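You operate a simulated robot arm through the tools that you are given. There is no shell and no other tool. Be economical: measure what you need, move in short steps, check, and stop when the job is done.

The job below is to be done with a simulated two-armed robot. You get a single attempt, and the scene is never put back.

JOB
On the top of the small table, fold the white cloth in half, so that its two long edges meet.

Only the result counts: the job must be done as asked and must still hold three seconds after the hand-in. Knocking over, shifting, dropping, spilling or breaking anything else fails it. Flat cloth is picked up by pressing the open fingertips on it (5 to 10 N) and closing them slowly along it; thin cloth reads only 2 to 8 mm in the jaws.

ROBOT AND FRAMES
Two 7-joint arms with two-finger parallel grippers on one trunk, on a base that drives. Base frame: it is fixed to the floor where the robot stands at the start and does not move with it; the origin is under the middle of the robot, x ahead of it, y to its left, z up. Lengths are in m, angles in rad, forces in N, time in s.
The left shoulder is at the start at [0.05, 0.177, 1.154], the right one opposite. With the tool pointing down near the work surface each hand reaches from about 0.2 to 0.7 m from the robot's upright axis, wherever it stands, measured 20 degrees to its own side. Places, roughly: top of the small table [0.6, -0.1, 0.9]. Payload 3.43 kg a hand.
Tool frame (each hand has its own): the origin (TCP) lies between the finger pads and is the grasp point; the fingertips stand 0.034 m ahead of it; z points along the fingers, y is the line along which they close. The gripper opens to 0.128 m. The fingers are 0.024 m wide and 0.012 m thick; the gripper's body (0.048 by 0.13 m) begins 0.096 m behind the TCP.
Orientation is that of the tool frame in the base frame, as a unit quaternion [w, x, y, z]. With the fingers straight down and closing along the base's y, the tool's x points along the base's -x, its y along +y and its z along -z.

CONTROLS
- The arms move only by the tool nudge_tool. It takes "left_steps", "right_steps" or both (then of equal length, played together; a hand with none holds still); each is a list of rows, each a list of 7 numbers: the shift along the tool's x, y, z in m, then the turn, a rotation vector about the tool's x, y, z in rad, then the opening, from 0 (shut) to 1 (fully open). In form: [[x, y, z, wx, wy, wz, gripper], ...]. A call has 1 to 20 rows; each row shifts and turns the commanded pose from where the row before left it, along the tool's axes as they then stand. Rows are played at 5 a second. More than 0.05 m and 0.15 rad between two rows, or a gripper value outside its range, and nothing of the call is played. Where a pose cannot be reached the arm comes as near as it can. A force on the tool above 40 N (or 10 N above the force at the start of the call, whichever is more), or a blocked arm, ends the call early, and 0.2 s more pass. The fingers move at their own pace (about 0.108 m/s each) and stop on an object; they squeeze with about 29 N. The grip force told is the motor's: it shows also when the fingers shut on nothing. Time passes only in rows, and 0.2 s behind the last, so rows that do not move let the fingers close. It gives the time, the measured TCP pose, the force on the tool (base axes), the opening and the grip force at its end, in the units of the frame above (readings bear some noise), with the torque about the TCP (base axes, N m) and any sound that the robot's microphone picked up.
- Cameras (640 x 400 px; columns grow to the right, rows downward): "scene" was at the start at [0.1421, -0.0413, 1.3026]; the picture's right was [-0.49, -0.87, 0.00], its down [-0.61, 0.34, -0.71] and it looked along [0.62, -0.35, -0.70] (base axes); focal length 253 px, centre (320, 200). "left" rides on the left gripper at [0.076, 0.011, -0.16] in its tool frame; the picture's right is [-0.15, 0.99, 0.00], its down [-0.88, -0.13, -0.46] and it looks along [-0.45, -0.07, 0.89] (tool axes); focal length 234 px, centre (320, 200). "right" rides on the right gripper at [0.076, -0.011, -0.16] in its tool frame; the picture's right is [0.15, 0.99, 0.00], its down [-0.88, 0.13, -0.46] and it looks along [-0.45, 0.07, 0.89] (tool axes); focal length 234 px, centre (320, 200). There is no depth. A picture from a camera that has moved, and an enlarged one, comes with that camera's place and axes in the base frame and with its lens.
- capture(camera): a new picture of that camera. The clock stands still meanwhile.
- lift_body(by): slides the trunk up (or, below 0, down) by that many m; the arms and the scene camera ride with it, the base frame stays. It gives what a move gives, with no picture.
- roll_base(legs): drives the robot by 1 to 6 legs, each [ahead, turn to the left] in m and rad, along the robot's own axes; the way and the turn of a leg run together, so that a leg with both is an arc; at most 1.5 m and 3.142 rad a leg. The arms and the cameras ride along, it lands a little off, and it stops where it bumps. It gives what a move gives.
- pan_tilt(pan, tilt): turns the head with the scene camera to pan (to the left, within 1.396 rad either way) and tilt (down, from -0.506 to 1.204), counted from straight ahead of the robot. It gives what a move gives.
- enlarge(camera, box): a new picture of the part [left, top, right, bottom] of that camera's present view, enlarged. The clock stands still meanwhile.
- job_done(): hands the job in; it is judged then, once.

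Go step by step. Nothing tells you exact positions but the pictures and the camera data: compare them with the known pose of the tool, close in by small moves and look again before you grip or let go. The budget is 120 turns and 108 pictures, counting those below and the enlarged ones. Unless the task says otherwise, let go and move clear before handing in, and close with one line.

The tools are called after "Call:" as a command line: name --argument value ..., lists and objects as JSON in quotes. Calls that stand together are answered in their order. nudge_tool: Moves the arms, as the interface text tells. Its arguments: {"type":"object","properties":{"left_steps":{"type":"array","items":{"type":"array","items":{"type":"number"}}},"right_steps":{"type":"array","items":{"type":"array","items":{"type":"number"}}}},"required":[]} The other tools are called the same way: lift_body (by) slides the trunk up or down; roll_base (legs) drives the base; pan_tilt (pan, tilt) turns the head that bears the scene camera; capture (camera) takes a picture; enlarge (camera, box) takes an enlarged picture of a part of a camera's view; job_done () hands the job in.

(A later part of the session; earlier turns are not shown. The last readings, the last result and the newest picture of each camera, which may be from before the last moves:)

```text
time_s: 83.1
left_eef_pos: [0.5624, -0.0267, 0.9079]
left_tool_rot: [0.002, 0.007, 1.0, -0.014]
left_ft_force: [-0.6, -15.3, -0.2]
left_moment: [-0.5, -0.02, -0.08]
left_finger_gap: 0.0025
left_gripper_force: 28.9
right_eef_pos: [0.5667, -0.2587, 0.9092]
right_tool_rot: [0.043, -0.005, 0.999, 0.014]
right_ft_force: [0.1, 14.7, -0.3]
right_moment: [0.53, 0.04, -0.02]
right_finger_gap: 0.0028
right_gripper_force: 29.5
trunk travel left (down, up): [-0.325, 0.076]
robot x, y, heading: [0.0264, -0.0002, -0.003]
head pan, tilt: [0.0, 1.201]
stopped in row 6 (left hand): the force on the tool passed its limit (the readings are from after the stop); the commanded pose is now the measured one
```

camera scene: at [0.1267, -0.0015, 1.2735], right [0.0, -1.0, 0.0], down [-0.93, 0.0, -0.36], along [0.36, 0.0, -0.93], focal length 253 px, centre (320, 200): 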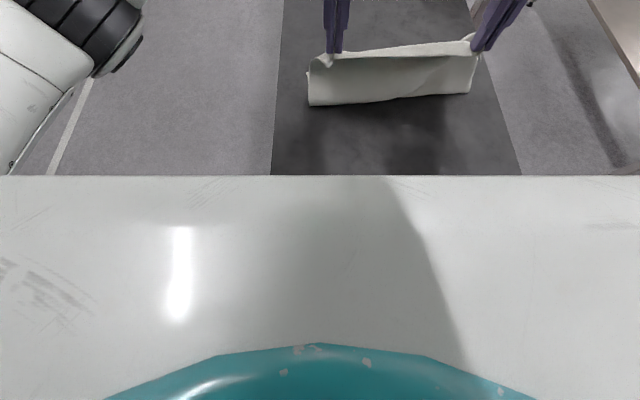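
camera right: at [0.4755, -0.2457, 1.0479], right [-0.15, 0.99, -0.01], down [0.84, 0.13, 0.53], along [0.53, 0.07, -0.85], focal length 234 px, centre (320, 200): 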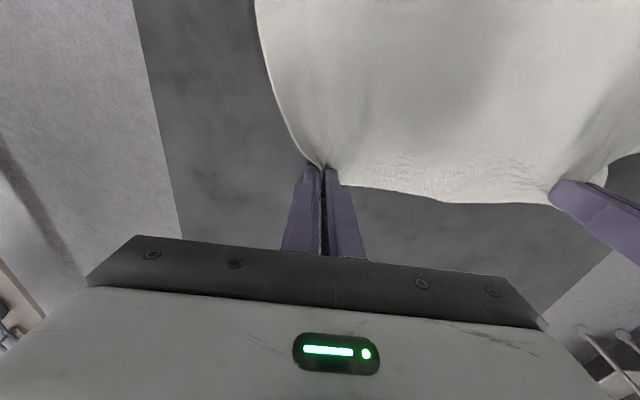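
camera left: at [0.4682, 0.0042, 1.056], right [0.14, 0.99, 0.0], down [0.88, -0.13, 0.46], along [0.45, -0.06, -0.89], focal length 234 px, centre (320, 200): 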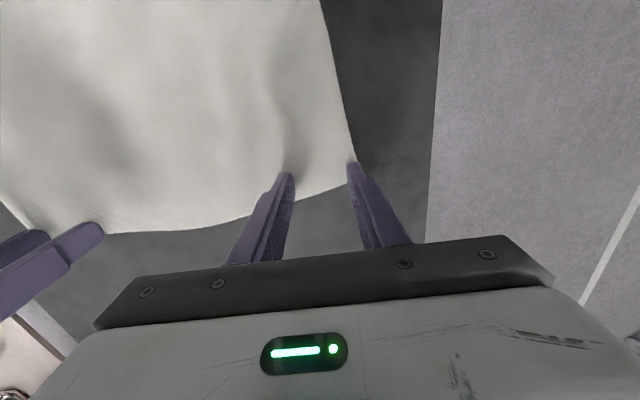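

The edge is taut now; relax slightly and look at the arrangement.

Call:
nudge_tool --left_steps '[[0, -0.002, 0, 0, 0, 0, 0], [0, 0, 0, 0, 0, 0, 0]]' --right_steps '[[0, 0.002, 0, 0, 0, 0, 0], [0, 0, 0, 0, 0, 0, 0]]'

Call:
enlarge --camera "scene" --box '[270, 20, 530, 180]'

Call:
capture --camera "right"

```text
time_s: 83.7
left_eef_pos: [0.5621, -0.0272, 0.9088]
left_tool_rot: [0.002, 0.007, 1.0, -0.013]
left_ft_force: [0.3, -17.5, 0.0]
left_moment: [-0.59, -0.02, -0.11]
left_finger_gap: 0.0022
left_gripper_force: 28.9
right_eef_pos: [0.5663, -0.2599, 0.9077]
right_tool_rot: [0.042, -0.004, 0.999, 0.012]
right_ft_force: [0.9, 17.6, 0.3]
right_moment: [0.59, -0.02, -0.01]
right_finger_gap: 0.0032
right_gripper_force: 29.3
trunk travel left (down, up): [-0.325, 0.076]
robot x, y, heading: [0.0219, -0.0012, 0.002]
head pan, tilt: [0.0, 1.201]
```

```text
2.46 times, centred on (400, 100) of scene
camera zoom: at [0.1513, -0.001, 1.2734], right [0.0, -1.0, 0.0], down [-0.93, 0.0, -0.36], along [0.36, 0.0, -0.93], focal length 623 px, centre (123, 446)
```

zoom: 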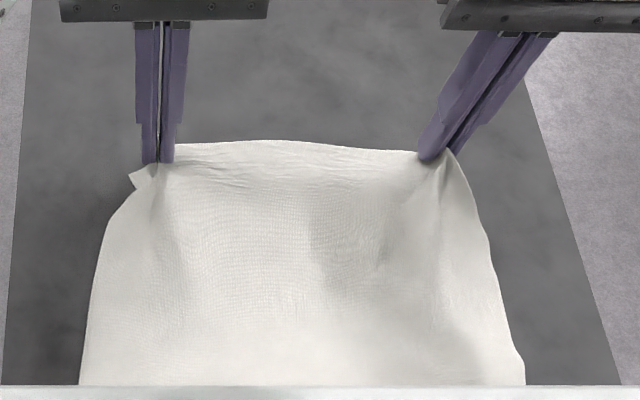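

```text
21 pictures are left
camera right: at [0.4767, -0.2756, 1.0595], right [-0.15, 0.99, 0.01], down [0.84, 0.12, 0.53], along [0.52, 0.09, -0.85], focal length 234 px, centre (320, 200)
```

right: 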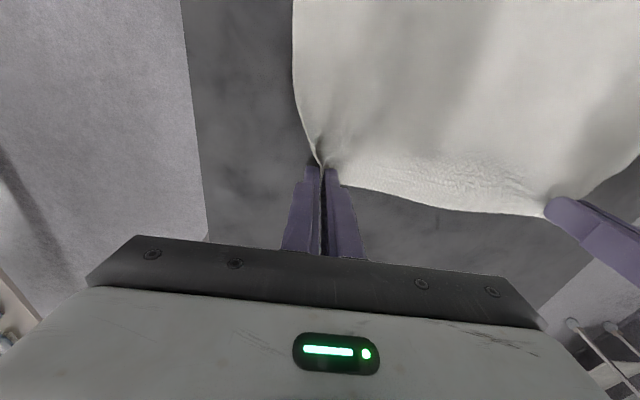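

The pleat is gone and the far edge is held. Now lift with the fingers beginning to turn forward (phase 1 of the fold), relaxing the tension a bit.

Call:
nudge_tool --left_steps '[[0.019, -0.002, -0.021, 0, 0, 0, 0], [0.019, -0.001, -0.021, 0, 0, 0, 0], [0, 0, 0, 0, -0.125, 0, 0], [0, 0, 0, 0, -0.125, 0, 0], [0, 0, 0, 0, -0.125, 0, 0], [0, 0, 0, 0, -0.125, 0, 0], [0, 0, 0, 0, 0, 0, 0]]' --right_steps '[[0.019, 0.002, -0.021, 0, 0, 0, 0], [0.019, 0.001, -0.021, 0, 0, 0, 0], [0, 0, 0, 0, -0.105, 0, 0], [0, 0, 0, 0, -0.105, 0, 0], [0, 0, 0, 0, -0.105, 0, 0], [0, 0, 0, 0, -0.105, 0, 0], [0, 0, 0, 0, 0, 0, 0]]'

Call:
roll_base --legs '[[-0.1, 0]]'

Call:
enlarge --camera "scene" --box '[270, 20, 530, 180]'

```text
time_s: 85.3
left_eef_pos: [0.5256, -0.0278, 0.949]
left_tool_rot: [0.249, 0.004, 0.968, -0.013]
left_ft_force: [-0.7, -12.4, -0.4]
left_moment: [-0.32, 0.04, -0.25]
left_finger_gap: 0.0026
left_gripper_force: 28.9
right_eef_pos: [0.5245, -0.2588, 0.9468]
right_tool_rot: [0.25, -0.001, 0.968, 0.012]
right_ft_force: [0.4, 14.1, -0.1]
right_moment: [0.42, -0.04, 0.19]
right_finger_gap: 0.0032
right_gripper_force: 28.9
trunk travel left (down, up): [-0.325, 0.076]
robot x, y, heading: [0.0255, 0.0016, -0.002]
head pan, tilt: [0.0, 1.201]
```

```text
time_s: 86.4
left_eef_pos: [0.4257, -0.0286, 0.9511]
left_tool_rot: [0.249, 0.003, 0.968, -0.012]
left_ft_force: [-1.1, -12.8, -0.3]
left_moment: [-0.34, -0.01, -0.28]
left_finger_gap: 0.0028
left_gripper_force: 29.5
right_eef_pos: [0.4248, -0.2585, 0.9468]
right_tool_rot: [0.251, -0.002, 0.968, 0.013]
right_ft_force: [1.1, 13.4, 0.4]
right_moment: [0.39, -0.08, 0.18]
right_finger_gap: 0.003
right_gripper_force: 29.4
trunk travel left (down, up): [-0.325, 0.076]
robot x, y, heading: [-0.0761, -0.0012, -0.005]
head pan, tilt: [0.0, 1.201]
```

```text
2.46 times, centred on (400, 100) of scene
camera zoom: at [0.0507, -0.0011, 1.2736], right [0.0, -1.0, 0.0], down [-0.93, 0.0, -0.36], along [0.36, 0.0, -0.93], focal length 623 px, centre (123, 446)
```

zoom: 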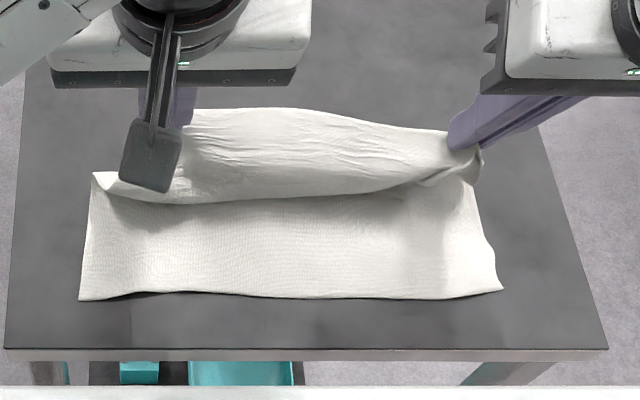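

The fold is going beautifully: the near edge shows at x≈0.333 (left) to 0.342 (right) and the fold line is behind the hands. Next, turn the fingers to horizontal.

Call:
nudge_tool --left_steps '[[0, -0.001, 0, 0, -0.125, 0, 0], [0, -0.001, 0, 0, -0.125, 0, 0], [0, 0, 0, 0, -0.125, 0, 0], [0, 0, 0, 0, -0.125, 0, 0], [0, 0, 0, 0, -0.125, 0, 0], [0, 0, 0, 0, -0.125, 0, 0], [0, 0, 0, 0, -0.125, 0, 0], [0, 0, 0, 0, -0.125, 0, 0], [0, 0, 0, 0, 0, 0, 0]]' --right_steps '[[0, 0.001, 0, 0, -0.125, 0, 0], [0, 0.001, 0, 0, -0.125, 0, 0], [0, 0, 0, 0, -0.125, 0, 0], [0, 0, 0, 0, -0.125, 0, 0], [0, 0, 0, 0, -0.125, 0, 0], [0, 0, 0, 0, -0.125, 0, 0], [0, 0, 0, 0, -0.125, 0, 0], [0, 0, 0, 0, -0.125, 0, 0], [0, 0, 0, 0, 0, 0, 0]]'

Call:
enlarge --camera "scene" --box '[270, 20, 530, 180]'

```text
time_s: 88.4
left_eef_pos: [0.4251, -0.0302, 0.9498]
left_tool_rot: [0.683, -0.002, 0.73, -0.014]
left_ft_force: [0.2, -14.1, -0.4]
left_moment: [0.06, 0.01, -0.49]
left_finger_gap: 0.0026
left_gripper_force: 29.4
right_eef_pos: [0.4259, -0.2622, 0.961]
right_tool_rot: [0.683, 0.003, 0.73, 0.014]
right_ft_force: [-0.8, 13.5, -0.8]
right_moment: [0.06, -0.04, 0.46]
right_finger_gap: 0.0028
right_gripper_force: 29.2
right hand out of reach, approached as far as the arm can: row 8
trunk travel left (down, up): [-0.325, 0.076]
robot x, y, heading: [-0.0738, 0.0026, -0.001]
head pan, tilt: [0.0, 1.201]
```

```text
2.46 times, centred on (400, 100) of scene
camera zoom: at [0.0517, -0.0008, 1.2734], right [0.0, -1.0, 0.0], down [-0.93, 0.0, -0.36], along [0.36, 0.0, -0.93], focal length 623 px, centre (123, 446)
```

zoom: 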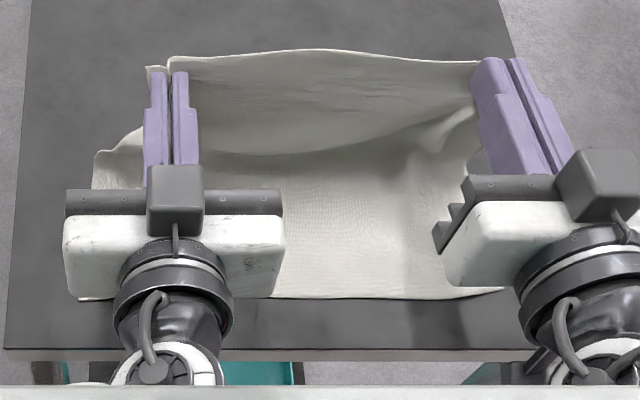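

Fingers are horizontal with the edge correctly oriented. Lower slightly, back the base up 10 cm, and look.

Call:
nudge_tool --left_steps '[[0.012, 0, 0, 0, 0, 0, 0], [0.012, 0, 0, 0, 0, 0, 0], [0, 0, 0, 0, 0, 0, 0]]' --right_steps '[[0.012, 0, 0, 0, 0, 0, 0], [0.012, 0, 0, 0, 0, 0, 0], [0, 0, 0, 0, 0, 0, 0]]'

Call:
roll_base --legs '[[-0.09, 0]]'

Call:
enlarge --camera "scene" --box '[270, 0, 530, 160]'

```text
time_s: 89.2
left_eef_pos: [0.4229, -0.035, 0.9259]
left_tool_rot: [0.683, 0.001, 0.73, -0.018]
left_ft_force: [-0.6, -26.6, 2.6]
left_moment: [0.07, -0.07, -0.94]
left_finger_gap: 0.0027
left_gripper_force: 29.3
right_eef_pos: [0.4267, -0.2702, 0.9561]
right_tool_rot: [0.682, 0.001, 0.731, 0.017]
right_ft_force: [-0.7, 26.4, -1.4]
right_moment: [0.13, 0.1, 0.91]
right_finger_gap: 0.0032
right_gripper_force: 29.2
right hand out of reach, approached as far as the arm can: row 1, 2
trunk travel left (down, up): [-0.325, 0.076]
robot x, y, heading: [-0.0704, 0.0014, -0.002]
head pan, tilt: [0.0, 1.201]
```

```text
time_s: 90.3
left_eef_pos: [0.3333, -0.0346, 0.9282]
left_tool_rot: [0.683, 0.001, 0.73, -0.018]
left_ft_force: [-0.5, -27.6, 2.4]
left_moment: [0.07, -0.08, -0.95]
left_finger_gap: 0.0029
left_gripper_force: 28.3
right_eef_pos: [0.3382, -0.2696, 0.958]
right_tool_rot: [0.683, 0.001, 0.73, 0.017]
right_ft_force: [-0.6, 27.0, -1.8]
right_moment: [0.13, 0.08, 0.95]
right_finger_gap: 0.0033
right_gripper_force: 28.8
trunk travel left (down, up): [-0.325, 0.076]
robot x, y, heading: [-0.1644, 0.0011, 0.0]
head pan, tilt: [0.0, 1.201]
```

```text
2.46 times, centred on (400, 80) of scene
camera zoom: at [-0.0387, -0.0011, 1.2735], right [0.0, -1.0, 0.0], down [-0.93, 0.0, -0.36], along [0.36, 0.0, -0.93], focal length 623 px, centre (123, 495)
```

zoom: 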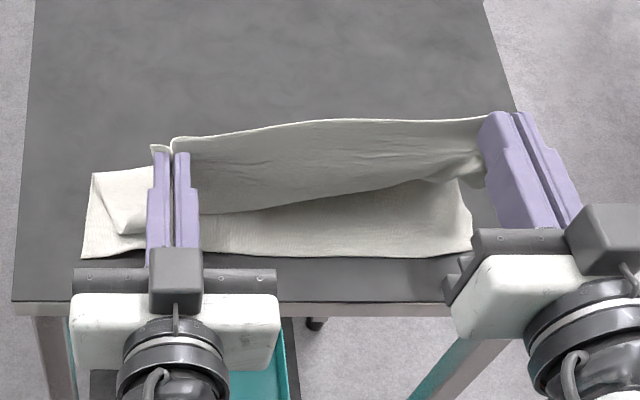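

The right hand is at its lower limit in this posture and the fold has peeled a bit far. Level the hands, relax tension, lower the trunk, then roll forward a little to lay the fold back down.

Call:
nudge_tool --left_steps '[[-0.014, -0.003, 0, 0, 0, 0, 0], [-0.014, -0.002, 0, 0, 0, 0, 0], [0, 0, 0, 0, 0, 0, 0]]' --right_steps '[[0, 0.003, 0, 0, 0, 0, 0], [0, 0.002, 0, 0, 0, 0, 0], [0, 0, 0, 0, 0, 0, 0]]'

Call:
roll_base --legs '[[0.05, 0]]'

Call:
lift_body --by -0.055

```text
time_s: 91.1
left_eef_pos: [0.3346, -0.0383, 0.9543]
left_tool_rot: [0.683, 0.001, 0.73, -0.017]
left_ft_force: [-0.3, -4.3, -0.4]
left_moment: [0.03, 0.01, -0.15]
left_finger_gap: 0.0023
left_gripper_force: 29.2
right_eef_pos: [0.3373, -0.265, 0.9573]
right_tool_rot: [0.682, 0.001, 0.731, 0.017]
right_ft_force: [0.0, 5.2, 0.1]
right_moment: [0.03, 0.02, 0.16]
right_finger_gap: 0.003
right_gripper_force: 28.8
trunk travel left (down, up): [-0.325, 0.076]
robot x, y, heading: [-0.1647, 0.0017, -0.002]
head pan, tilt: [0.0, 1.201]
```

```text
time_s: 92.0
left_eef_pos: [0.3868, -0.0403, 0.9553]
left_tool_rot: [0.683, 0.001, 0.73, -0.017]
left_ft_force: [0.3, -5.1, -0.6]
left_moment: [0.06, -0.03, -0.1]
left_finger_gap: 0.0024
left_gripper_force: 29.1
right_eef_pos: [0.3883, -0.2651, 0.9581]
right_tool_rot: [0.682, 0.002, 0.731, 0.016]
right_ft_force: [0.1, 3.8, -0.9]
right_moment: [0.01, -0.04, 0.17]
right_finger_gap: 0.0031
right_gripper_force: 29.4
trunk travel left (down, up): [-0.325, 0.076]
robot x, y, heading: [-0.1141, 0.0027, -0.002]
head pan, tilt: [0.0, 1.201]
```

```text
time_s: 93.0
left_eef_pos: [0.3857, -0.0388, 0.901]
left_tool_rot: [0.684, 0.003, 0.729, -0.018]
left_ft_force: [0.0, -3.5, 0.4]
left_moment: [0.03, 0.01, -0.13]
left_finger_gap: 0.0023
left_gripper_force: 28.7
right_eef_pos: [0.3871, -0.2665, 0.9019]
right_tool_rot: [0.682, 0.0, 0.731, 0.018]
right_ft_force: [0.4, 3.7, -0.4]
right_moment: [0.02, 0.01, 0.11]
right_finger_gap: 0.0033
right_gripper_force: 29.2
trunk travel left (down, up): [-0.27, 0.131]
robot x, y, heading: [-0.1148, 0.0001, -0.0]
head pan, tilt: [0.0, 1.201]
```

Call:
enlarge --camera "scene" --box '[270, 0, 530, 160]'

```text
2.46 times, centred on (400, 80) of scene
camera zoom: at [0.0118, -0.001, 1.2185], right [0.0, -1.0, 0.0], down [-0.93, 0.0, -0.36], along [0.36, 0.0, -0.93], focal length 623 px, centre (123, 495)
```

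zoom: 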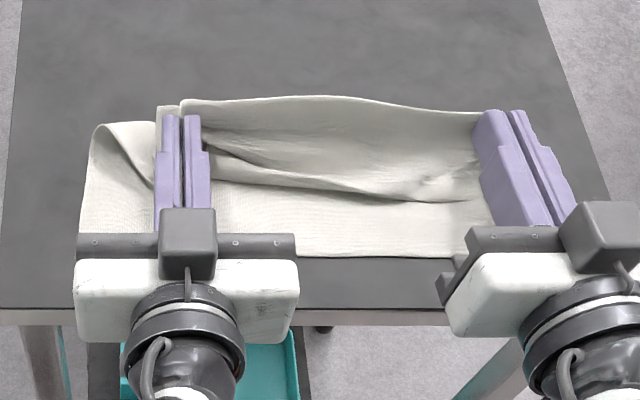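

The fold has re-laid to about x≈0.45. Back up 6.5 cm at this low height and lower onto the near edge.

Call:
roll_base --legs '[[-0.065, 0]]'

Call:
lift_body --by -0.02

Call:
enlarge --camera "scene" --box '[270, 0, 530, 160]'

```text
time_s: 94.0
left_eef_pos: [0.3195, -0.0386, 0.9006]
left_tool_rot: [0.684, 0.001, 0.729, -0.017]
left_ft_force: [0.7, -5.0, -0.4]
left_moment: [0.05, 0.0, -0.13]
left_finger_gap: 0.0027
left_gripper_force: 29.0
right_eef_pos: [0.3227, -0.2657, 0.9035]
right_tool_rot: [0.682, 0.001, 0.731, 0.017]
right_ft_force: [-0.3, 3.1, 0.7]
right_moment: [0.03, 0.0, 0.15]
right_finger_gap: 0.0032
right_gripper_force: 29.3
trunk travel left (down, up): [-0.27, 0.131]
robot x, y, heading: [-0.1757, 0.0008, -0.002]
head pan, tilt: [0.0, 1.201]
```

```text
time_s: 94.7
left_eef_pos: [0.3201, -0.0393, 0.8845]
left_tool_rot: [0.687, 0.0, 0.726, -0.019]
left_ft_force: [-1.6, -3.8, 15.7]
left_moment: [0.05, -0.39, -0.06]
left_finger_gap: 0.0023
left_gripper_force: 28.8
right_eef_pos: [0.3211, -0.265, 0.8843]
right_tool_rot: [0.684, 0.0, 0.73, 0.017]
right_ft_force: [-1.2, 3.2, 2.0]
right_moment: [0.0, -0.03, 0.12]
right_finger_gap: 0.0028
right_gripper_force: 29.1
trunk travel left (down, up): [-0.25, 0.151]
robot x, y, heading: [-0.1804, 0.0045, -0.005]
head pan, tilt: [0.0, 1.201]
```

```text
2.46 times, centred on (400, 80) of scene
camera zoom: at [-0.0543, -0.0011, 1.1989], right [0.0, -1.0, 0.0], down [-0.93, 0.0, -0.36], along [0.36, 0.0, -0.93], focal length 623 px, centre (123, 495)
```

zoom: 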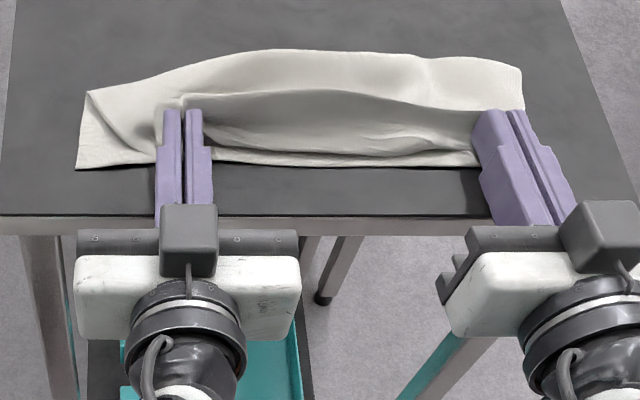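

The edge rests just over the near edge. Open the fingers and withdraw straight back so the edge falls toward me.

Call:
nudge_tool --left_steps '[[0, 0, 0, 0, 0, 0, 0.05], [0, 0, 0, 0, 0, 0, 0.1], [0, 0, 0, 0, 0, 0, 0.18], [0, 0, 0, 0, 0, 0, 0.18], [0, 0, -0.02, 0, 0, 0, 0.18], [0, 0, -0.04, 0, 0, 0, 0.18], [0, 0, -0.04, 0, 0, 0, 0.18]]' --right_steps '[[0, 0, 0, 0, 0, 0, 0.05], [0, 0, 0, 0, 0, 0, 0.1], [0, 0, 0, 0, 0, 0, 0.18], [0, 0, 0, 0, 0, 0, 0.18], [0, 0, -0.02, 0, 0, 0, 0.18], [0, 0, -0.04, 0, 0, 0, 0.18], [0, 0, -0.04, 0, 0, 0, 0.18]]'

Call:
enlarge --camera "scene" --box '[270, 0, 530, 160]'

```text
time_s: 96.3
left_eef_pos: [0.2773, -0.0236, 0.9467]
left_tool_rot: [0.757, 0.02, 0.653, 0.027]
left_ft_force: [-0.3, 0.1, 0.0]
left_moment: [-0.03, -0.03, 0.02]
left_finger_gap: 0.023
left_gripper_force: 0.1
right_eef_pos: [0.2525, -0.2803, 0.8933]
right_tool_rot: [0.682, 0.001, 0.731, 0.017]
right_ft_force: [0.2, 0.3, 0.2]
right_moment: [0.01, 0.02, -0.01]
right_finger_gap: 0.0231
right_gripper_force: 0.0
right hand out of reach, approached as far as the arm can: row 6, 7
trunk travel left (down, up): [-0.25, 0.151]
robot x, y, heading: [-0.1796, -0.0002, 0.003]
head pan, tilt: [0.0, 1.201]
stopped in row 7 (left hand): the arm was blocked; the commanded pose is now the measured one
```

```text
2.46 times, centred on (400, 80) of scene
camera zoom: at [-0.0527, -0.001, 1.1984], right [0.0, -1.0, 0.0], down [-0.93, 0.0, -0.36], along [0.36, 0.0, -0.93], focal length 623 px, centre (123, 495)
```

zoom: 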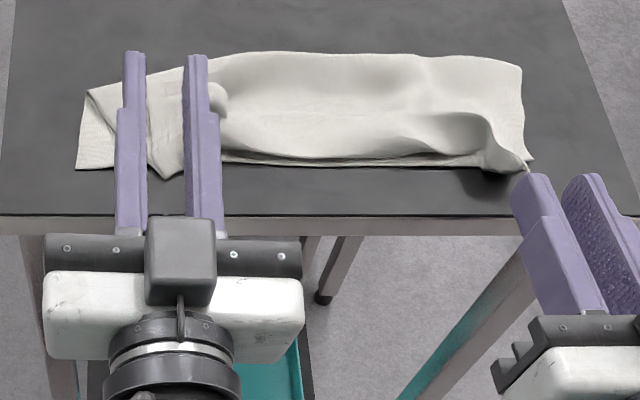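

The top layer has fallen over the near edge nicely. Back off to get clear and inspect.

Call:
roll_base --legs '[[-0.12, 0]]'

Call:
enlarge --camera "scene" --box '[270, 0, 530, 140]'

```text
time_s: 97.5
left_eef_pos: [0.1576, -0.0226, 0.9477]
left_tool_rot: [0.757, 0.018, 0.653, 0.027]
left_ft_force: [0.8, -0.2, -0.7]
left_moment: [0.0, 0.04, -0.01]
left_finger_gap: 0.023
left_gripper_force: 0.1
right_eef_pos: [0.133, -0.2794, 0.8935]
right_tool_rot: [0.682, 0.0, 0.731, 0.018]
right_ft_force: [0.2, -0.3, 0.4]
right_moment: [0.01, -0.01, -0.01]
right_finger_gap: 0.0233
right_gripper_force: 0.1
trunk travel left (down, up): [-0.25, 0.151]
robot x, y, heading: [-0.2997, -0.0045, -0.001]
head pan, tilt: [0.0, 1.201]
```

```text
2.46 times, centred on (400, 70) of scene
camera zoom: at [-0.1718, -0.0012, 1.1985], right [0.0, -1.0, 0.0], down [-0.93, 0.0, -0.36], along [0.36, 0.0, -0.93], focal length 623 px, centre (123, 520)
```

zoom: 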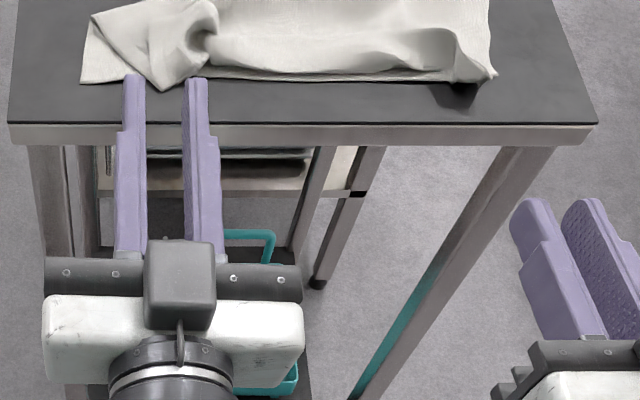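

Clear of the table. Restore the trunk height and bring both hands back to vertical, then view the whole cloth.

Call:
lift_body --by 0.075

Call:
nudge_tool --left_steps '[[0, 0, 0, 0, 0.123, 0, 0.2], [0, 0, 0, 0, 0.123, 0, 0.2], [0, 0, 0, 0, 0.123, 0, 0.2], [0, 0, 0, 0, 0.123, 0, 0.2], [0, 0, 0, 0, 0.123, 0, 0.2], [0, 0, 0, 0, 0.123, 0, 0.2], [0, 0, 0, 0, 0.123, 0, 0.2], [0, 0, 0, 0, 0.123, 0, 0.2], [0, 0, 0, 0, 0.123, 0, 0.2], [0, 0, 0, 0, 0.123, 0, 0.2], [0, 0, 0, 0, 0.123, 0, 0.2], [0, 0, 0, 0, 0.123, 0, 0.2], [0, 0, 0, 0, 0.123, 0, 0.2], [0, 0, 0, 0, 0.118, 0, 0.2]]' --right_steps '[[0, 0, 0, 0, 0.107, 0, 0.2], [0, 0, 0, 0, 0.107, 0, 0.2], [0, 0, 0, 0, 0.107, 0, 0.2], [0, 0, 0, 0, 0.107, 0, 0.2], [0, 0, 0, 0, 0.107, 0, 0.2], [0, 0, 0, 0, 0.107, 0, 0.2], [0, 0, 0, 0, 0.107, 0, 0.2], [0, 0, 0, 0, 0.107, 0, 0.2], [0, 0, 0, 0, 0.107, 0, 0.2], [0, 0, 0, 0, 0.107, 0, 0.2], [0, 0, 0, 0, 0.107, 0, 0.2], [0, 0, 0, 0, 0.107, 0, 0.2], [0, 0, 0, 0, 0.107, 0, 0.2], [0, 0, 0, 0, 0.107, 0, 0.2]]'

Call:
pan_tilt --pan -0.15 --tilt 0.85

Call:
enlarge --camera "scene" --box '[180, 100, 460, 275]'

```text
time_s: 98.7
left_eef_pos: [0.1595, -0.0231, 1.0214]
left_tool_rot: [0.757, 0.019, 0.653, 0.027]
left_ft_force: [0.7, 1.5, 1.0]
left_moment: [-0.01, 0.0, -0.03]
left_finger_gap: 0.0231
left_gripper_force: 0.2
right_eef_pos: [0.1325, -0.2806, 0.9676]
right_tool_rot: [0.682, 0.001, 0.731, 0.017]
right_ft_force: [0.1, 0.1, 0.8]
right_moment: [-0.01, -0.03, 0.02]
right_finger_gap: 0.023
right_gripper_force: 0.1
trunk travel left (down, up): [-0.325, 0.076]
robot x, y, heading: [-0.2988, -0.0002, 0.001]
head pan, tilt: [0.0, 1.201]
```

```text
time_s: 99.3
left_eef_pos: [0.1791, 0.0221, 1.0029]
left_tool_rot: [0.686, 0.065, 0.715, 0.117]
left_ft_force: [-0.1, 0.2, 0.0]
left_moment: [0.03, -0.02, -0.01]
left_finger_gap: 0.0258
left_gripper_force: 0.0
right_eef_pos: [0.1537, -0.2862, 0.9507]
right_tool_rot: [0.596, -0.003, 0.803, 0.017]
right_ft_force: [-0.2, 0.5, 0.2]
right_moment: [0.01, 0.02, 0.03]
right_finger_gap: 0.0255
right_gripper_force: 0.3
right hand out of reach, approached as far as the arm can: row 1, 2, 3
trunk travel left (down, up): [-0.325, 0.076]
robot x, y, heading: [-0.2978, -0.0009, 0.007]
head pan, tilt: [0.0, 1.201]
stopped in row 3 (left hand): the arm was blocked; the commanded pose is now the measured one
```

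```text
time_s: 100.2
left_eef_pos: [0.1789, 0.0222, 1.003]
left_tool_rot: [0.686, 0.065, 0.716, 0.116]
left_ft_force: [-0.5, -0.1, -0.1]
left_moment: [-0.01, 0.0, -0.01]
left_finger_gap: 0.0258
left_gripper_force: 0.0
right_eef_pos: [0.1539, -0.2862, 0.9508]
right_tool_rot: [0.597, -0.003, 0.802, 0.018]
right_ft_force: [0.3, 0.0, -0.1]
right_moment: [0.02, 0.02, 0.0]
right_finger_gap: 0.0257
right_gripper_force: 0.0
trunk travel left (down, up): [-0.325, 0.076]
robot x, y, heading: [-0.2992, 0.0023, -0.001]
head pan, tilt: [-0.15, 0.85]
```

```text
2.29 times, centred on (320, 188) of scene
camera zoom: at [-0.1501, -0.0129, 1.2971], right [-0.15, -0.99, 0.0], down [-0.74, 0.11, -0.66], along [0.65, -0.1, -0.75], focal length 579 px, centre (320, 229)
```

zoom: 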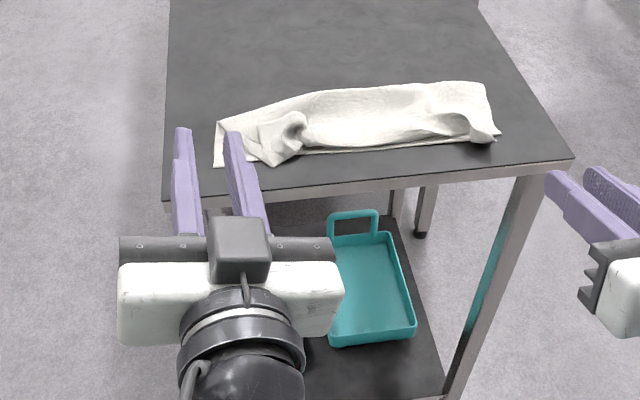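

The fold looks good overall: a tidy strip, with the top layer's left corner bunched inward. The arms need to come forward before straightening, so I extend and rotate them.

Call:
nudge_tool --left_steps '[[-0.01, 0, 0.04, 0, 0, 0, 0.2], [-0.01, 0, 0.04, 0, 0, 0, 0.2], [0, 0, 0.03, 0, 0, 0, 0.2], [0, 0, 0, 0.0198, 0.1168, -0.0111, 0.2], [0, 0, 0, 0.0198, 0.1168, -0.0111, 0.2], [0, 0, 0, 0.0198, 0.1168, -0.0111, 0.2], [0, 0, 0, 0.0198, 0.1168, -0.0111, 0.2], [0, 0, 0, 0.0198, 0.1168, -0.0111, 0.2], [0, 0, 0, 0.0198, 0.1168, -0.0111, 0.2], [0, 0, 0, 0.0198, 0.1168, -0.0111, 0.2], [0, 0, 0, 0.0198, 0.1168, -0.0111, 0.2], [0, 0, 0, 0.0198, 0.1168, -0.0111, 0.2], [0, 0, 0, 0.0198, 0.1168, -0.0111, 0.2], [0, 0, 0, 0.0198, 0.1168, -0.0111, 0.2], [0, 0, 0, 0.0198, 0.1168, -0.0111, 0.2], [0, 0, 0, 0.0198, 0.1168, -0.0111, 0.2]]' --right_steps '[[-0.025, 0, 0.035, 0, 0, 0, 0.2], [-0.025, 0, 0.035, 0, 0, 0, 0.2], [-0.025, 0, 0.03, 0, 0, 0, 0.2], [0, 0, 0, -0.003, 0.0985, 0, 0.2], [0, 0, 0, -0.003, 0.0985, 0, 0.2], [0, 0, 0, -0.003, 0.0985, 0, 0.2], [0, 0, 0, -0.003, 0.0985, 0, 0.2], [0, 0, 0, -0.003, 0.0985, 0, 0.2], [0, 0, 0, -0.003, 0.0985, 0, 0.2], [0, 0, 0, -0.003, 0.0985, 0, 0.2], [0, 0, 0, -0.003, 0.0985, 0, 0.2], [0, 0, 0, -0.003, 0.0985, 0, 0.2], [0, 0, 0, -0.003, 0.0985, 0, 0.2], [0, 0, 0, -0.003, 0.0985, 0, 0.2], [0, 0, 0, -0.003, 0.0985, 0, 0.2], [0, 0, 0, -0.003, 0.0985, 0, 0.2]]'

```text
time_s: 101.5
left_eef_pos: [0.2981, 0.0787, 0.9856]
left_tool_rot: [0.557, 0.072, 0.809, 0.172]
left_ft_force: [0.1, -0.3, 0.0]
left_moment: [0.01, -0.02, 0.01]
left_finger_gap: 0.0257
left_gripper_force: 0.0
right_eef_pos: [0.2703, -0.2843, 0.9917]
right_tool_rot: [0.489, -0.007, 0.872, 0.02]
right_ft_force: [0.0, -0.7, -0.3]
right_moment: [0.02, -0.03, 0.07]
right_finger_gap: 0.0258
right_gripper_force: 0.0
trunk travel left (down, up): [-0.325, 0.076]
robot x, y, heading: [-0.3003, -0.0024, 0.005]
head pan, tilt: [-0.15, 0.85]
stopped in row 6 (left hand): the arm was blocked; the commanded pose is now the measured one
```

Left is blocked by its posture; move it up and outward first, then continue rotating both.

Call:
nudge_tool --left_steps '[[-0.035, 0.02, 0, 0, 0, 0, 0.2], [-0.035, 0.02, 0, 0, 0, 0, 0.2], [-0.025, 0.02, 0, 0, 0, 0, 0.2], [0, 0, 0, 0.0335, 0.108, -0.014, 0.2], [0, 0, 0, 0.0335, 0.108, -0.014, 0.2], [0, 0, 0, 0.0335, 0.108, -0.014, 0.2], [0, 0, 0, 0.0335, 0.108, -0.014, 0.2], [0, 0, 0, 0.0335, 0.108, -0.014, 0.2], [0, 0, 0, 0.0335, 0.108, -0.014, 0.2], [0, 0, 0, 0.0335, 0.108, -0.014, 0.2], [0, 0, 0, 0.0335, 0.108, -0.014, 0.2], [0, 0, 0, 0.0335, 0.108, -0.014, 0.2], [0, 0, 0, 0.0335, 0.108, -0.014, 0.2], [0, 0, 0, 0.0335, 0.108, -0.014, 0.2]]'

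Call:
nudge_tool --right_steps '[[-0.02, 0, 0.02, 0, 0, 0, 0.2], [0, 0, 0, 0, 0.1, 0, 0.2], [0, 0, 0, 0, 0.1, 0, 0.2], [0, 0, 0, 0, 0.1, 0, 0.2], [0, 0, 0, 0, 0.1, 0, 0.2], [0, 0, 0, 0, 0.1, 0, 0.2], [0, 0, 0, 0, 0.1, 0, 0.2], [0, 0, 0, 0, 0.1, 0, 0.2], [0, 0, 0, 0, 0.1, 0, 0.2], [0, 0, 0, 0, 0.1, 0, 0.2], [0, 0, 0, 0, 0.1, 0, 0.2]]'

```text
time_s: 102.8
left_eef_pos: [0.3108, 0.1363, 0.9754]
left_tool_rot: [0.371, 0.069, 0.91, 0.173]
left_ft_force: [0.3, 1.0, 0.0]
left_moment: [0.0, -0.01, -0.01]
left_finger_gap: 0.0256
left_gripper_force: 0.0
right_eef_pos: [0.271, -0.285, 0.9933]
right_tool_rot: [0.488, -0.007, 0.872, 0.019]
right_ft_force: [0.4, 0.7, 1.1]
right_moment: [0.0, 0.0, -0.03]
right_finger_gap: 0.0255
right_gripper_force: 0.2
trunk travel left (down, up): [-0.325, 0.076]
robot x, y, heading: [-0.298, 0.0008, -0.003]
head pan, tilt: [-0.15, 0.85]
stopped in row 6 (left hand): the arm was blocked; the commanded pose is now the measured one
```

```text
time_s: 105.2
left_eef_pos: [0.3114, 0.1363, 0.9764]
left_tool_rot: [0.372, 0.068, 0.909, 0.172]
left_ft_force: [-1.0, 0.2, 0.0]
left_moment: [-0.01, -0.01, -0.02]
left_finger_gap: 0.0255
left_gripper_force: 0.0
right_eef_pos: [0.2895, -0.2865, 1.0011]
right_tool_rot: [0.01, -0.015, 1.0, 0.015]
right_ft_force: [-0.1, 0.5, -1.2]
right_moment: [0.03, -0.02, 0.02]
right_finger_gap: 0.0253
right_gripper_force: 0.0
right hand out of reach, approached as far as the arm can: row 11
trunk travel left (down, up): [-0.325, 0.076]
robot x, y, heading: [-0.2966, -0.0007, 0.001]
head pan, tilt: [-0.15, 0.85]
```

Right hand is vertical again. Continue the left rotation.

Call:
nudge_tool --left_steps '[[0, 0, 0, 0.036, 0.0765, -0.0142, 0.2], [0, 0, 0, 0.036, 0.0765, -0.0142, 0.2], [0, 0, 0, 0.036, 0.0765, -0.0142, 0.2], [0, 0, 0, 0.036, 0.0765, -0.0142, 0.2], [0, 0, 0, 0.036, 0.0765, -0.0142, 0.2], [0, 0, 0, 0.036, 0.0765, -0.0142, 0.2], [0, 0, 0, 0.036, 0.0765, -0.0142, 0.2], [0, 0, 0, 0.036, 0.0765, -0.0142, 0.2], [0, 0, 0, 0.036, 0.0765, -0.0142, 0.2], [0, 0, 0, 0.036, 0.0765, -0.0142, 0.2], [0, 0, 0, 0, 0, 0, 0.2]]'

```text
time_s: 106.0
left_eef_pos: [0.2729, 0.1607, 0.8733]
left_tool_rot: [0.173, 0.052, 0.974, 0.14]
left_ft_force: [-0.7, -0.7, -0.3]
left_moment: [-0.01, -0.01, -0.02]
left_finger_gap: 0.0258
left_gripper_force: 0.1
right_eef_pos: [0.2885, -0.2874, 0.9999]
right_tool_rot: [0.012, -0.016, 1.0, 0.014]
right_ft_force: [-0.2, -0.2, -0.2]
right_moment: [-0.02, -0.03, 0.03]
right_finger_gap: 0.0256
right_gripper_force: 0.0
trunk travel left (down, up): [-0.325, 0.076]
robot x, y, heading: [-0.2969, 0.0022, 0.0]
head pan, tilt: [-0.15, 0.85]
stopped in row 4 (left hand): the arm was blocked; the commanded pose is now the measured one
```

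The left hand sank beside the table; raise it straight up first.

Call:
nudge_tool --left_steps '[[0, 0, -0.03, 0, 0, 0, 0.2], [0, 0, -0.04, 0, 0, 0, 0.2], [0, 0, -0.04, 0, 0, 0, 0.2], [0, 0, 0, 0, 0, 0, 0.2]]'

```text
time_s: 107.2
left_eef_pos: [0.2418, 0.1743, 0.8948]
left_tool_rot: [0.125, 0.045, 0.977, 0.169]
left_ft_force: [0.9, -0.1, 0.4]
left_moment: [0.03, 0.01, -0.01]
left_finger_gap: 0.0257
left_gripper_force: 0.0
left hand out of reach, approached as far as the arm can: row 3
right_eef_pos: [0.2897, -0.2875, 1.0003]
right_tool_rot: [0.011, -0.015, 1.0, 0.014]
right_ft_force: [0.1, -0.1, -0.2]
right_moment: [-0.02, 0.0, 0.0]
right_finger_gap: 0.0258
right_gripper_force: 0.0
trunk travel left (down, up): [-0.325, 0.076]
robot x, y, heading: [-0.2989, -0.001, -0.001]
head pan, tilt: [-0.15, 0.85]
stopped in row 4 (left hand): the arm was blocked; the commanded pose is now the measured one
```

Call:
nudge_tool --left_steps '[[0, 0, 0, 0.057, 0.042, -0.015, 0.2], [0, 0, 0, 0.057, 0.042, -0.015, 0.2], [0, 0, 0, 0.057, 0.042, -0.015, 0.2], [0, 0, 0, 0.057, 0.042, -0.015, 0.2], [0, 0, 0, 0.057, 0.042, -0.015, 0.2], [0, 0, 0, 0.057, 0.042, -0.015, 0.2], [0, 0, 0, 0, 0, 0, 0.2]]'

Call:
capture --camera "scene"

```text
time_s: 108.1
left_eef_pos: [0.2046, 0.2079, 0.8039]
left_tool_rot: [-0.02, 0.017, 0.994, 0.104]
left_ft_force: [0.4, -0.8, 1.1]
left_moment: [0.0, 0.02, 0.0]
left_finger_gap: 0.0257
left_gripper_force: 0.1
left hand out of reach, approached as far as the arm can: row 2, 3, 4
right_eef_pos: [0.2894, -0.2867, 1.0005]
right_tool_rot: [0.011, -0.016, 1.0, 0.014]
right_ft_force: [0.1, -0.2, 0.5]
right_moment: [0.02, 0.03, 0.05]
right_finger_gap: 0.0256
right_gripper_force: 0.0
trunk travel left (down, up): [-0.325, 0.076]
robot x, y, heading: [-0.2987, -0.0022, 0.001]
head pan, tilt: [-0.15, 0.85]
stopped in row 4 (left hand): the arm was blocked; the commanded pose is now the measured one
```

```text
12 pictures are left
camera scene: at [-0.1502, -0.0129, 1.2971], right [-0.15, -0.99, 0.0], down [-0.74, 0.11, -0.66], along [0.65, -0.1, -0.75], focal length 253 px, centre (320, 200)
```

scene: 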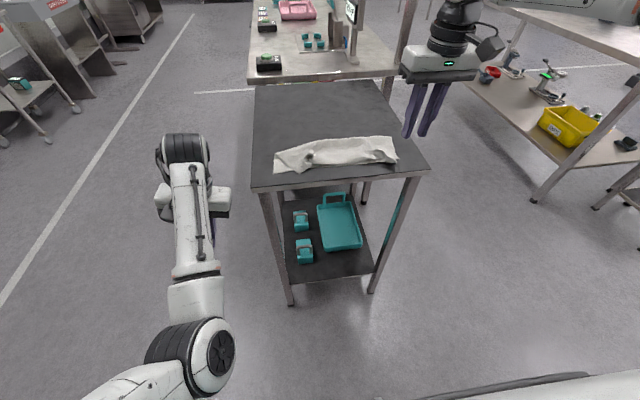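

The left arm is beside the table in an awkward elbow posture. Try straightening it: lift straight up in small steps while removing the residual roll.

Call:
nudge_tool --left_steps '[[0, 0.02, -0.02, 0.03, 0, 0, 0.2], [0, 0.02, -0.03, 0.03, 0, 0, 0.2], [0, 0.02, -0.03, 0.03, 0, 0, 0.2], [0, 0.02, -0.03, 0.03, 0, 0, 0.2], [0, 0.02, -0.03, 0.03, 0, 0, 0.2], [0, 0, -0.03, 0.03, 0, 0, 0.2], [0, 0, 0, 0, 0, 0, 0.2]]'

```text
time_s: 108.8
left_eef_pos: [0.1571, 0.2787, 0.7687]
left_tool_rot: [-0.121, 0.009, 0.989, 0.089]
left_ft_force: [-0.4, 0.5, 0.1]
left_moment: [-0.02, -0.03, 0.02]
left_finger_gap: 0.0256
left_gripper_force: 0.0
left hand out of reach, approached as far as the arm can: row 2, 3
right_eef_pos: [0.2894, -0.2874, 0.9993]
right_tool_rot: [0.012, -0.015, 1.0, 0.014]
right_ft_force: [0.2, 0.7, -0.6]
right_moment: [0.04, -0.01, 0.02]
right_finger_gap: 0.0253
right_gripper_force: 0.1
trunk travel left (down, up): [-0.325, 0.076]
robot x, y, heading: [-0.2984, 0.0003, 0.001]
head pan, tilt: [-0.15, 0.85]
stopped in row 3 (left hand): the arm was blocked; the commanded pose is now the measured one
```

The arm is in a bad local posture. Try stretching it forward and outward with the fingers tilting forward, alongside the table.

Call:
nudge_tool --left_steps '[[-0.03, 0.02, 0, 0, -0.12, 0, 0.2], [-0.03, 0.02, 0, 0, -0.12, 0, 0.2], [-0.03, 0.02, 0, 0, -0.12, 0, 0.2], [-0.03, 0.02, 0, 0, -0.12, 0, 0.2], [-0.03, 0.02, 0, 0, -0.12, 0, 0.2], [-0.03, 0.02, 0, 0, -0.12, 0, 0.2], [0, 0, 0, 0, 0, 0, 0.2]]'

```text
time_s: 110.4
left_eef_pos: [0.3392, 0.3851, 0.7998]
left_tool_rot: [0.237, 0.041, 0.968, 0.078]
left_ft_force: [-0.1, -0.1, 0.5]
left_moment: [0.0, -0.04, -0.01]
left_finger_gap: 0.0256
left_gripper_force: 0.0
right_eef_pos: [0.2902, -0.2879, 0.9999]
right_tool_rot: [0.012, -0.016, 1.0, 0.013]
right_ft_force: [1.1, -0.6, 0.4]
right_moment: [-0.03, -0.01, -0.01]
right_finger_gap: 0.0256
right_gripper_force: 0.0
trunk travel left (down, up): [-0.325, 0.076]
robot x, y, heading: [-0.3, -0.0018, -0.001]
head pan, tilt: [-0.15, 0.85]
```

That worked freely. Now raise it.

Call:
nudge_tool --left_steps '[[-0.0185, 0, -0.0355, 0, 0, 0, 0.2], [-0.0185, 0, -0.0355, 0, 0, 0, 0.2], [-0.0185, 0, -0.0355, 0, 0, 0, 0.2], [-0.0185, 0, -0.0355, 0, 0, 0, 0.2], [-0.0185, 0, -0.0355, 0, 0, 0, 0.2], [0, 0, 0, 0, 0, 0, 0.2]]'

```text
time_s: 111.8
left_eef_pos: [0.3385, 0.3491, 0.996]
left_tool_rot: [0.235, 0.04, 0.968, 0.078]
left_ft_force: [0.2, 0.1, 0.1]
left_moment: [0.0, -0.02, 0.0]
left_finger_gap: 0.0255
left_gripper_force: 0.1
right_eef_pos: [0.2894, -0.2857, 1.0]
right_tool_rot: [0.011, -0.016, 1.0, 0.014]
right_ft_force: [0.2, 0.0, 1.1]
right_moment: [-0.02, -0.02, 0.01]
right_finger_gap: 0.0258
right_gripper_force: 0.0
trunk travel left (down, up): [-0.325, 0.076]
robot x, y, heading: [-0.2997, -0.0006, -0.001]
head pan, tilt: [-0.15, 0.85]
```

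Call:
nudge_tool --left_steps '[[0, 0, 0, 0.0395, 0.119, -0.02, 0.2], [0, 0, 0, 0.0395, 0.119, -0.02, 0.2], [0, 0, 0, 0.0395, 0.119, -0.02, 0.2], [0, 0, 0, 0.0395, 0.119, -0.02, 0.2], [0, 0, 0, 0, 0, 0, 0.2]]'

```text
time_s: 113.0
left_eef_pos: [0.339, 0.3491, 0.9964]
left_tool_rot: [0.0, 0.001, 1.0, 0.001]
left_ft_force: [-0.5, 0.5, 0.3]
left_moment: [-0.03, 0.0, 0.05]
left_finger_gap: 0.0255
left_gripper_force: 0.2
right_eef_pos: [0.2911, -0.2875, 1.0006]
right_tool_rot: [0.012, -0.016, 1.0, 0.014]
right_ft_force: [0.4, -0.2, 0.9]
right_moment: [0.02, 0.0, 0.02]
right_finger_gap: 0.0255
right_gripper_force: 0.1
trunk travel left (down, up): [-0.325, 0.076]
robot x, y, heading: [-0.3009, 0.0027, 0.003]
head pan, tilt: [-0.15, 0.85]
```

Left hand is vertical again. Close look at the cloth.

Call:
enlarge --camera "scene" --box '[255, 115, 415, 195]'

```text
4.00 times, centred on (335, 155) of scene
camera zoom: at [-0.1501, -0.013, 1.2971], right [-0.15, -0.99, 0.0], down [-0.74, 0.11, -0.66], along [0.65, -0.1, -0.75], focal length 1013 px, centre (260, 380)
```

zoom: 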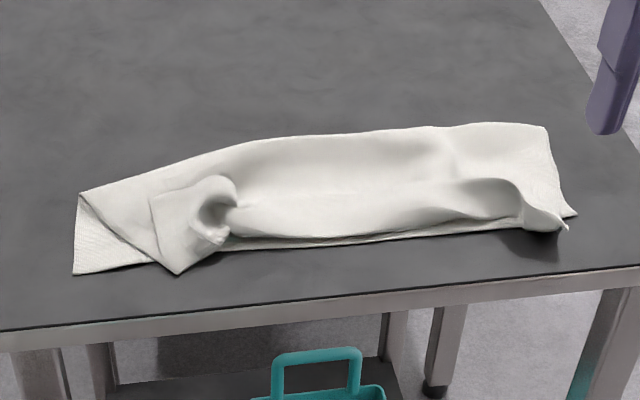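

The right end is aligned within ~2 cm; at the left end the top layer's corner triangle is folded over inward. I'll drive forward and wipe that flap outward with the closed left fingertips.

Call:
roll_base --legs '[[0.2, 0]]'

Call:
nudge_tool --left_steps '[[0.03, -0.035, 0, 0, 0, 0, 0], [0.03, -0.035, 0, 0, 0, 0, 0], [0.03, -0.035, 0, 0, 0, 0, 0], [0.03, -0.035, 0, 0, 0, 0, 0], [0.02, -0.04, 0, 0, 0, 0, 0], [0.02, -0.04, 0, 0, 0, 0, 0], [0.01, -0.045, 0, 0, 0, 0, 0], [0.01, -0.045, 0, 0, 0, 0, 0], [0, -0.045, 0, 0, 0, 0, 0], [0, -0.036, 0, 0, 0, 0, 0], [0, 0, 0.03, 0, 0, 0, 0], [0, 0, 0, 0, 0, 0, 0]]'

Call:
capture --camera "left"

```text
time_s: 114.6
left_eef_pos: [0.5387, 0.3481, 0.9955]
left_tool_rot: [-0.001, 0.003, 1.0, 0.0]
left_ft_force: [0.5, -0.4, 1.0]
left_moment: [0.0, 0.0, -0.04]
left_finger_gap: 0.0256
left_gripper_force: 0.0
right_eef_pos: [0.4897, -0.289, 0.9996]
right_tool_rot: [0.011, -0.013, 1.0, 0.014]
right_ft_force: [1.0, -0.8, -0.1]
right_moment: [0.01, 0.02, -0.01]
right_finger_gap: 0.0258
right_gripper_force: 0.0
trunk travel left (down, up): [-0.325, 0.076]
robot x, y, heading: [-0.0981, 0.0004, -0.0]
head pan, tilt: [-0.15, 0.85]
```

```text
time_s: 117.2
left_eef_pos: [0.5205, 0.0293, 0.9468]
left_tool_rot: [0.006, -0.016, 1.0, 0.0]
left_ft_force: [1.0, 0.1, 0.2]
left_moment: [0.02, 0.03, -0.01]
left_finger_gap: 0.0
left_gripper_force: 28.8
left hand out of reach, approached as far as the arm can: row 3, 4, 5, 6, 7, 8
right_eef_pos: [0.4878, -0.2886, 1.0009]
right_tool_rot: [0.012, -0.015, 1.0, 0.014]
right_ft_force: [0.2, -0.2, 0.1]
right_moment: [-0.02, 0.03, 0.02]
right_finger_gap: 0.0258
right_gripper_force: 0.1
trunk travel left (down, up): [-0.325, 0.076]
robot x, y, heading: [-0.1019, -0.0007, -0.003]
head pan, tilt: [-0.15, 0.85]
```

```text
10 pictures are left
camera left: at [0.4423, 0.0379, 1.1065], right [0.12, 0.99, 0.0], down [0.88, -0.1, 0.46], along [0.46, -0.05, -0.89], focal length 234 px, centre (320, 200)
```

left: 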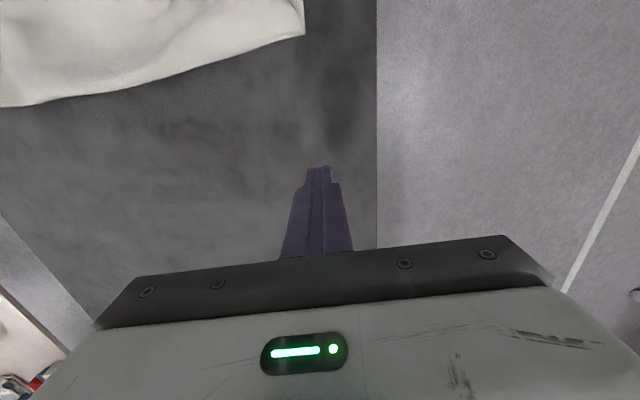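

The left arm didn't like moving inward along that path; I'll use the base for the x motion instead, and the arm for y.

Call:
nudge_tool --left_steps '[[0, -0.025, -0.01, 0, 0, 0, 0], [0, -0.025, -0.01, 0, 0, 0, 0], [0, -0.02, -0.01, 0, 0, 0, 0], [0, 0, 0, 0, 0, 0, 0]]'

Call:
roll_base --legs '[[-0.16, 0]]'

Call:
capture --camera "left"

```text
time_s: 118.2
left_eef_pos: [0.5024, -0.0141, 0.9665]
left_tool_rot: [0.004, -0.014, 1.0, -0.002]
left_ft_force: [-0.5, 0.2, 0.8]
left_moment: [-0.01, -0.01, 0.02]
left_finger_gap: 0.0
left_gripper_force: 28.6
left hand out of reach, approached as far as the arm can: row 1, 2, 3
right_eef_pos: [0.4884, -0.2885, 1.0005]
right_tool_rot: [0.012, -0.014, 1.0, 0.014]
right_ft_force: [0.0, 0.9, -1.5]
right_moment: [-0.01, 0.01, 0.0]
right_finger_gap: 0.0256
right_gripper_force: 0.2
trunk travel left (down, up): [-0.325, 0.076]
robot x, y, heading: [-0.1029, -0.0001, 0.001]
head pan, tilt: [-0.15, 0.85]
```

```text
time_s: 119.6
left_eef_pos: [0.3416, -0.0143, 0.9632]
left_tool_rot: [0.001, -0.015, 1.0, 0.002]
left_ft_force: [0.8, 0.1, 0.6]
left_moment: [-0.04, -0.05, 0.0]
left_finger_gap: 0.0002
left_gripper_force: 28.7
right_eef_pos: [0.3284, -0.2875, 1.0017]
right_tool_rot: [0.012, -0.014, 1.0, 0.015]
right_ft_force: [-0.3, -0.5, 0.2]
right_moment: [0.04, 0.0, 0.01]
right_finger_gap: 0.0258
right_gripper_force: 0.1
trunk travel left (down, up): [-0.325, 0.076]
robot x, y, heading: [-0.2595, -0.0006, -0.001]
head pan, tilt: [-0.15, 0.85]
```

```text
9 pictures are left
camera left: at [0.2657, -0.0059, 1.1225], right [0.12, 0.99, 0.0], down [0.88, -0.11, 0.46], along [0.45, -0.05, -0.89], focal length 234 px, centre (320, 200)
```

left: 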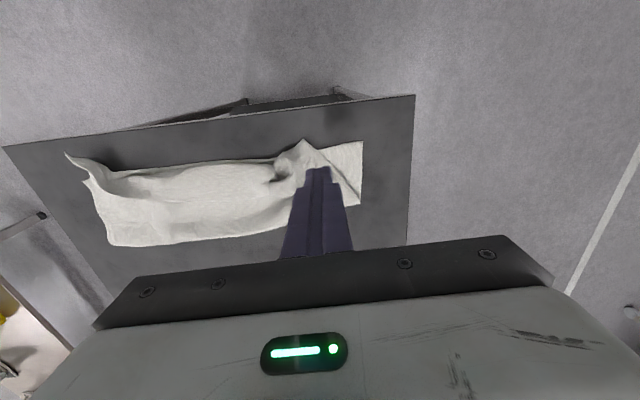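

Good view. A tiny base turn brings the left fingertips over the flap, then I lower onto it.

Call:
roll_base --legs '[[0, -0.04]]'

Call:
nudge_tool --left_steps '[[0, 0, 0.02, 0, 0, 0, 0], [0, 0, 0.02, 0, 0, 0, 0], [0, 0, 0.01, 0, 0, 0, 0], [0, 0, 0.004, 0, 0, 0, 0], [0, 0, 0.003, 0, 0, 0, 0], [0, 0, 0, 0, 0, 0, 0]]'

```text
time_s: 120.4
left_eef_pos: [0.3428, -0.0362, 0.9608]
left_tool_rot: [-0.001, 0.002, 1.0, 0.003]
left_ft_force: [-1.1, -0.2, -0.2]
left_moment: [-0.05, -0.01, 0.0]
left_finger_gap: 0.0
left_gripper_force: 29.1
right_eef_pos: [0.3171, -0.3106, 1.0004]
right_tool_rot: [0.012, 0.005, 1.0, 0.015]
right_ft_force: [0.2, -0.4, 0.0]
right_moment: [0.02, -0.03, 0.0]
right_finger_gap: 0.0257
right_gripper_force: 0.0
trunk travel left (down, up): [-0.325, 0.076]
robot x, y, heading: [-0.2593, 0.003, -0.04]
head pan, tilt: [-0.15, 0.85]
```

```text
time_s: 121.8
left_eef_pos: [0.3433, -0.0321, 0.9029]
left_tool_rot: [0.0, 0.001, 1.0, 0.004]
left_ft_force: [-0.4, 0.4, 0.1]
left_moment: [0.02, -0.04, 0.0]
left_finger_gap: 0.0001
left_gripper_force: 28.9
right_eef_pos: [0.3173, -0.3115, 0.9996]
right_tool_rot: [0.012, 0.005, 1.0, 0.014]
right_ft_force: [0.7, -0.3, -0.4]
right_moment: [0.0, 0.03, 0.02]
right_finger_gap: 0.0254
right_gripper_force: 0.0
trunk travel left (down, up): [-0.325, 0.076]
robot x, y, heading: [-0.2596, 0.0007, -0.043]
head pan, tilt: [-0.15, 0.85]
```

Call:
nudge_tool --left_steps '[[0, 0, 0.002, 0, 0, 0, 0], [0, 0, 0.0015, 0, 0, 0, 0], [0, 0, 0, 0, 0, 0, 0]]'

```text
time_s: 122.6
left_eef_pos: [0.3437, -0.0299, 0.8988]
left_tool_rot: [-0.001, 0.0, 1.0, 0.005]
left_ft_force: [0.4, 0.0, 1.0]
left_moment: [0.02, 0.0, 0.02]
left_finger_gap: 0.0
left_gripper_force: 29.2
right_eef_pos: [0.3167, -0.3118, 1.0004]
right_tool_rot: [0.013, 0.005, 1.0, 0.014]
right_ft_force: [-0.8, 0.3, 0.5]
right_moment: [-0.02, -0.04, -0.04]
right_finger_gap: 0.0256
right_gripper_force: 0.1
trunk travel left (down, up): [-0.325, 0.076]
robot x, y, heading: [-0.2599, -0.0028, -0.042]
head pan, tilt: [-0.15, 0.85]
```

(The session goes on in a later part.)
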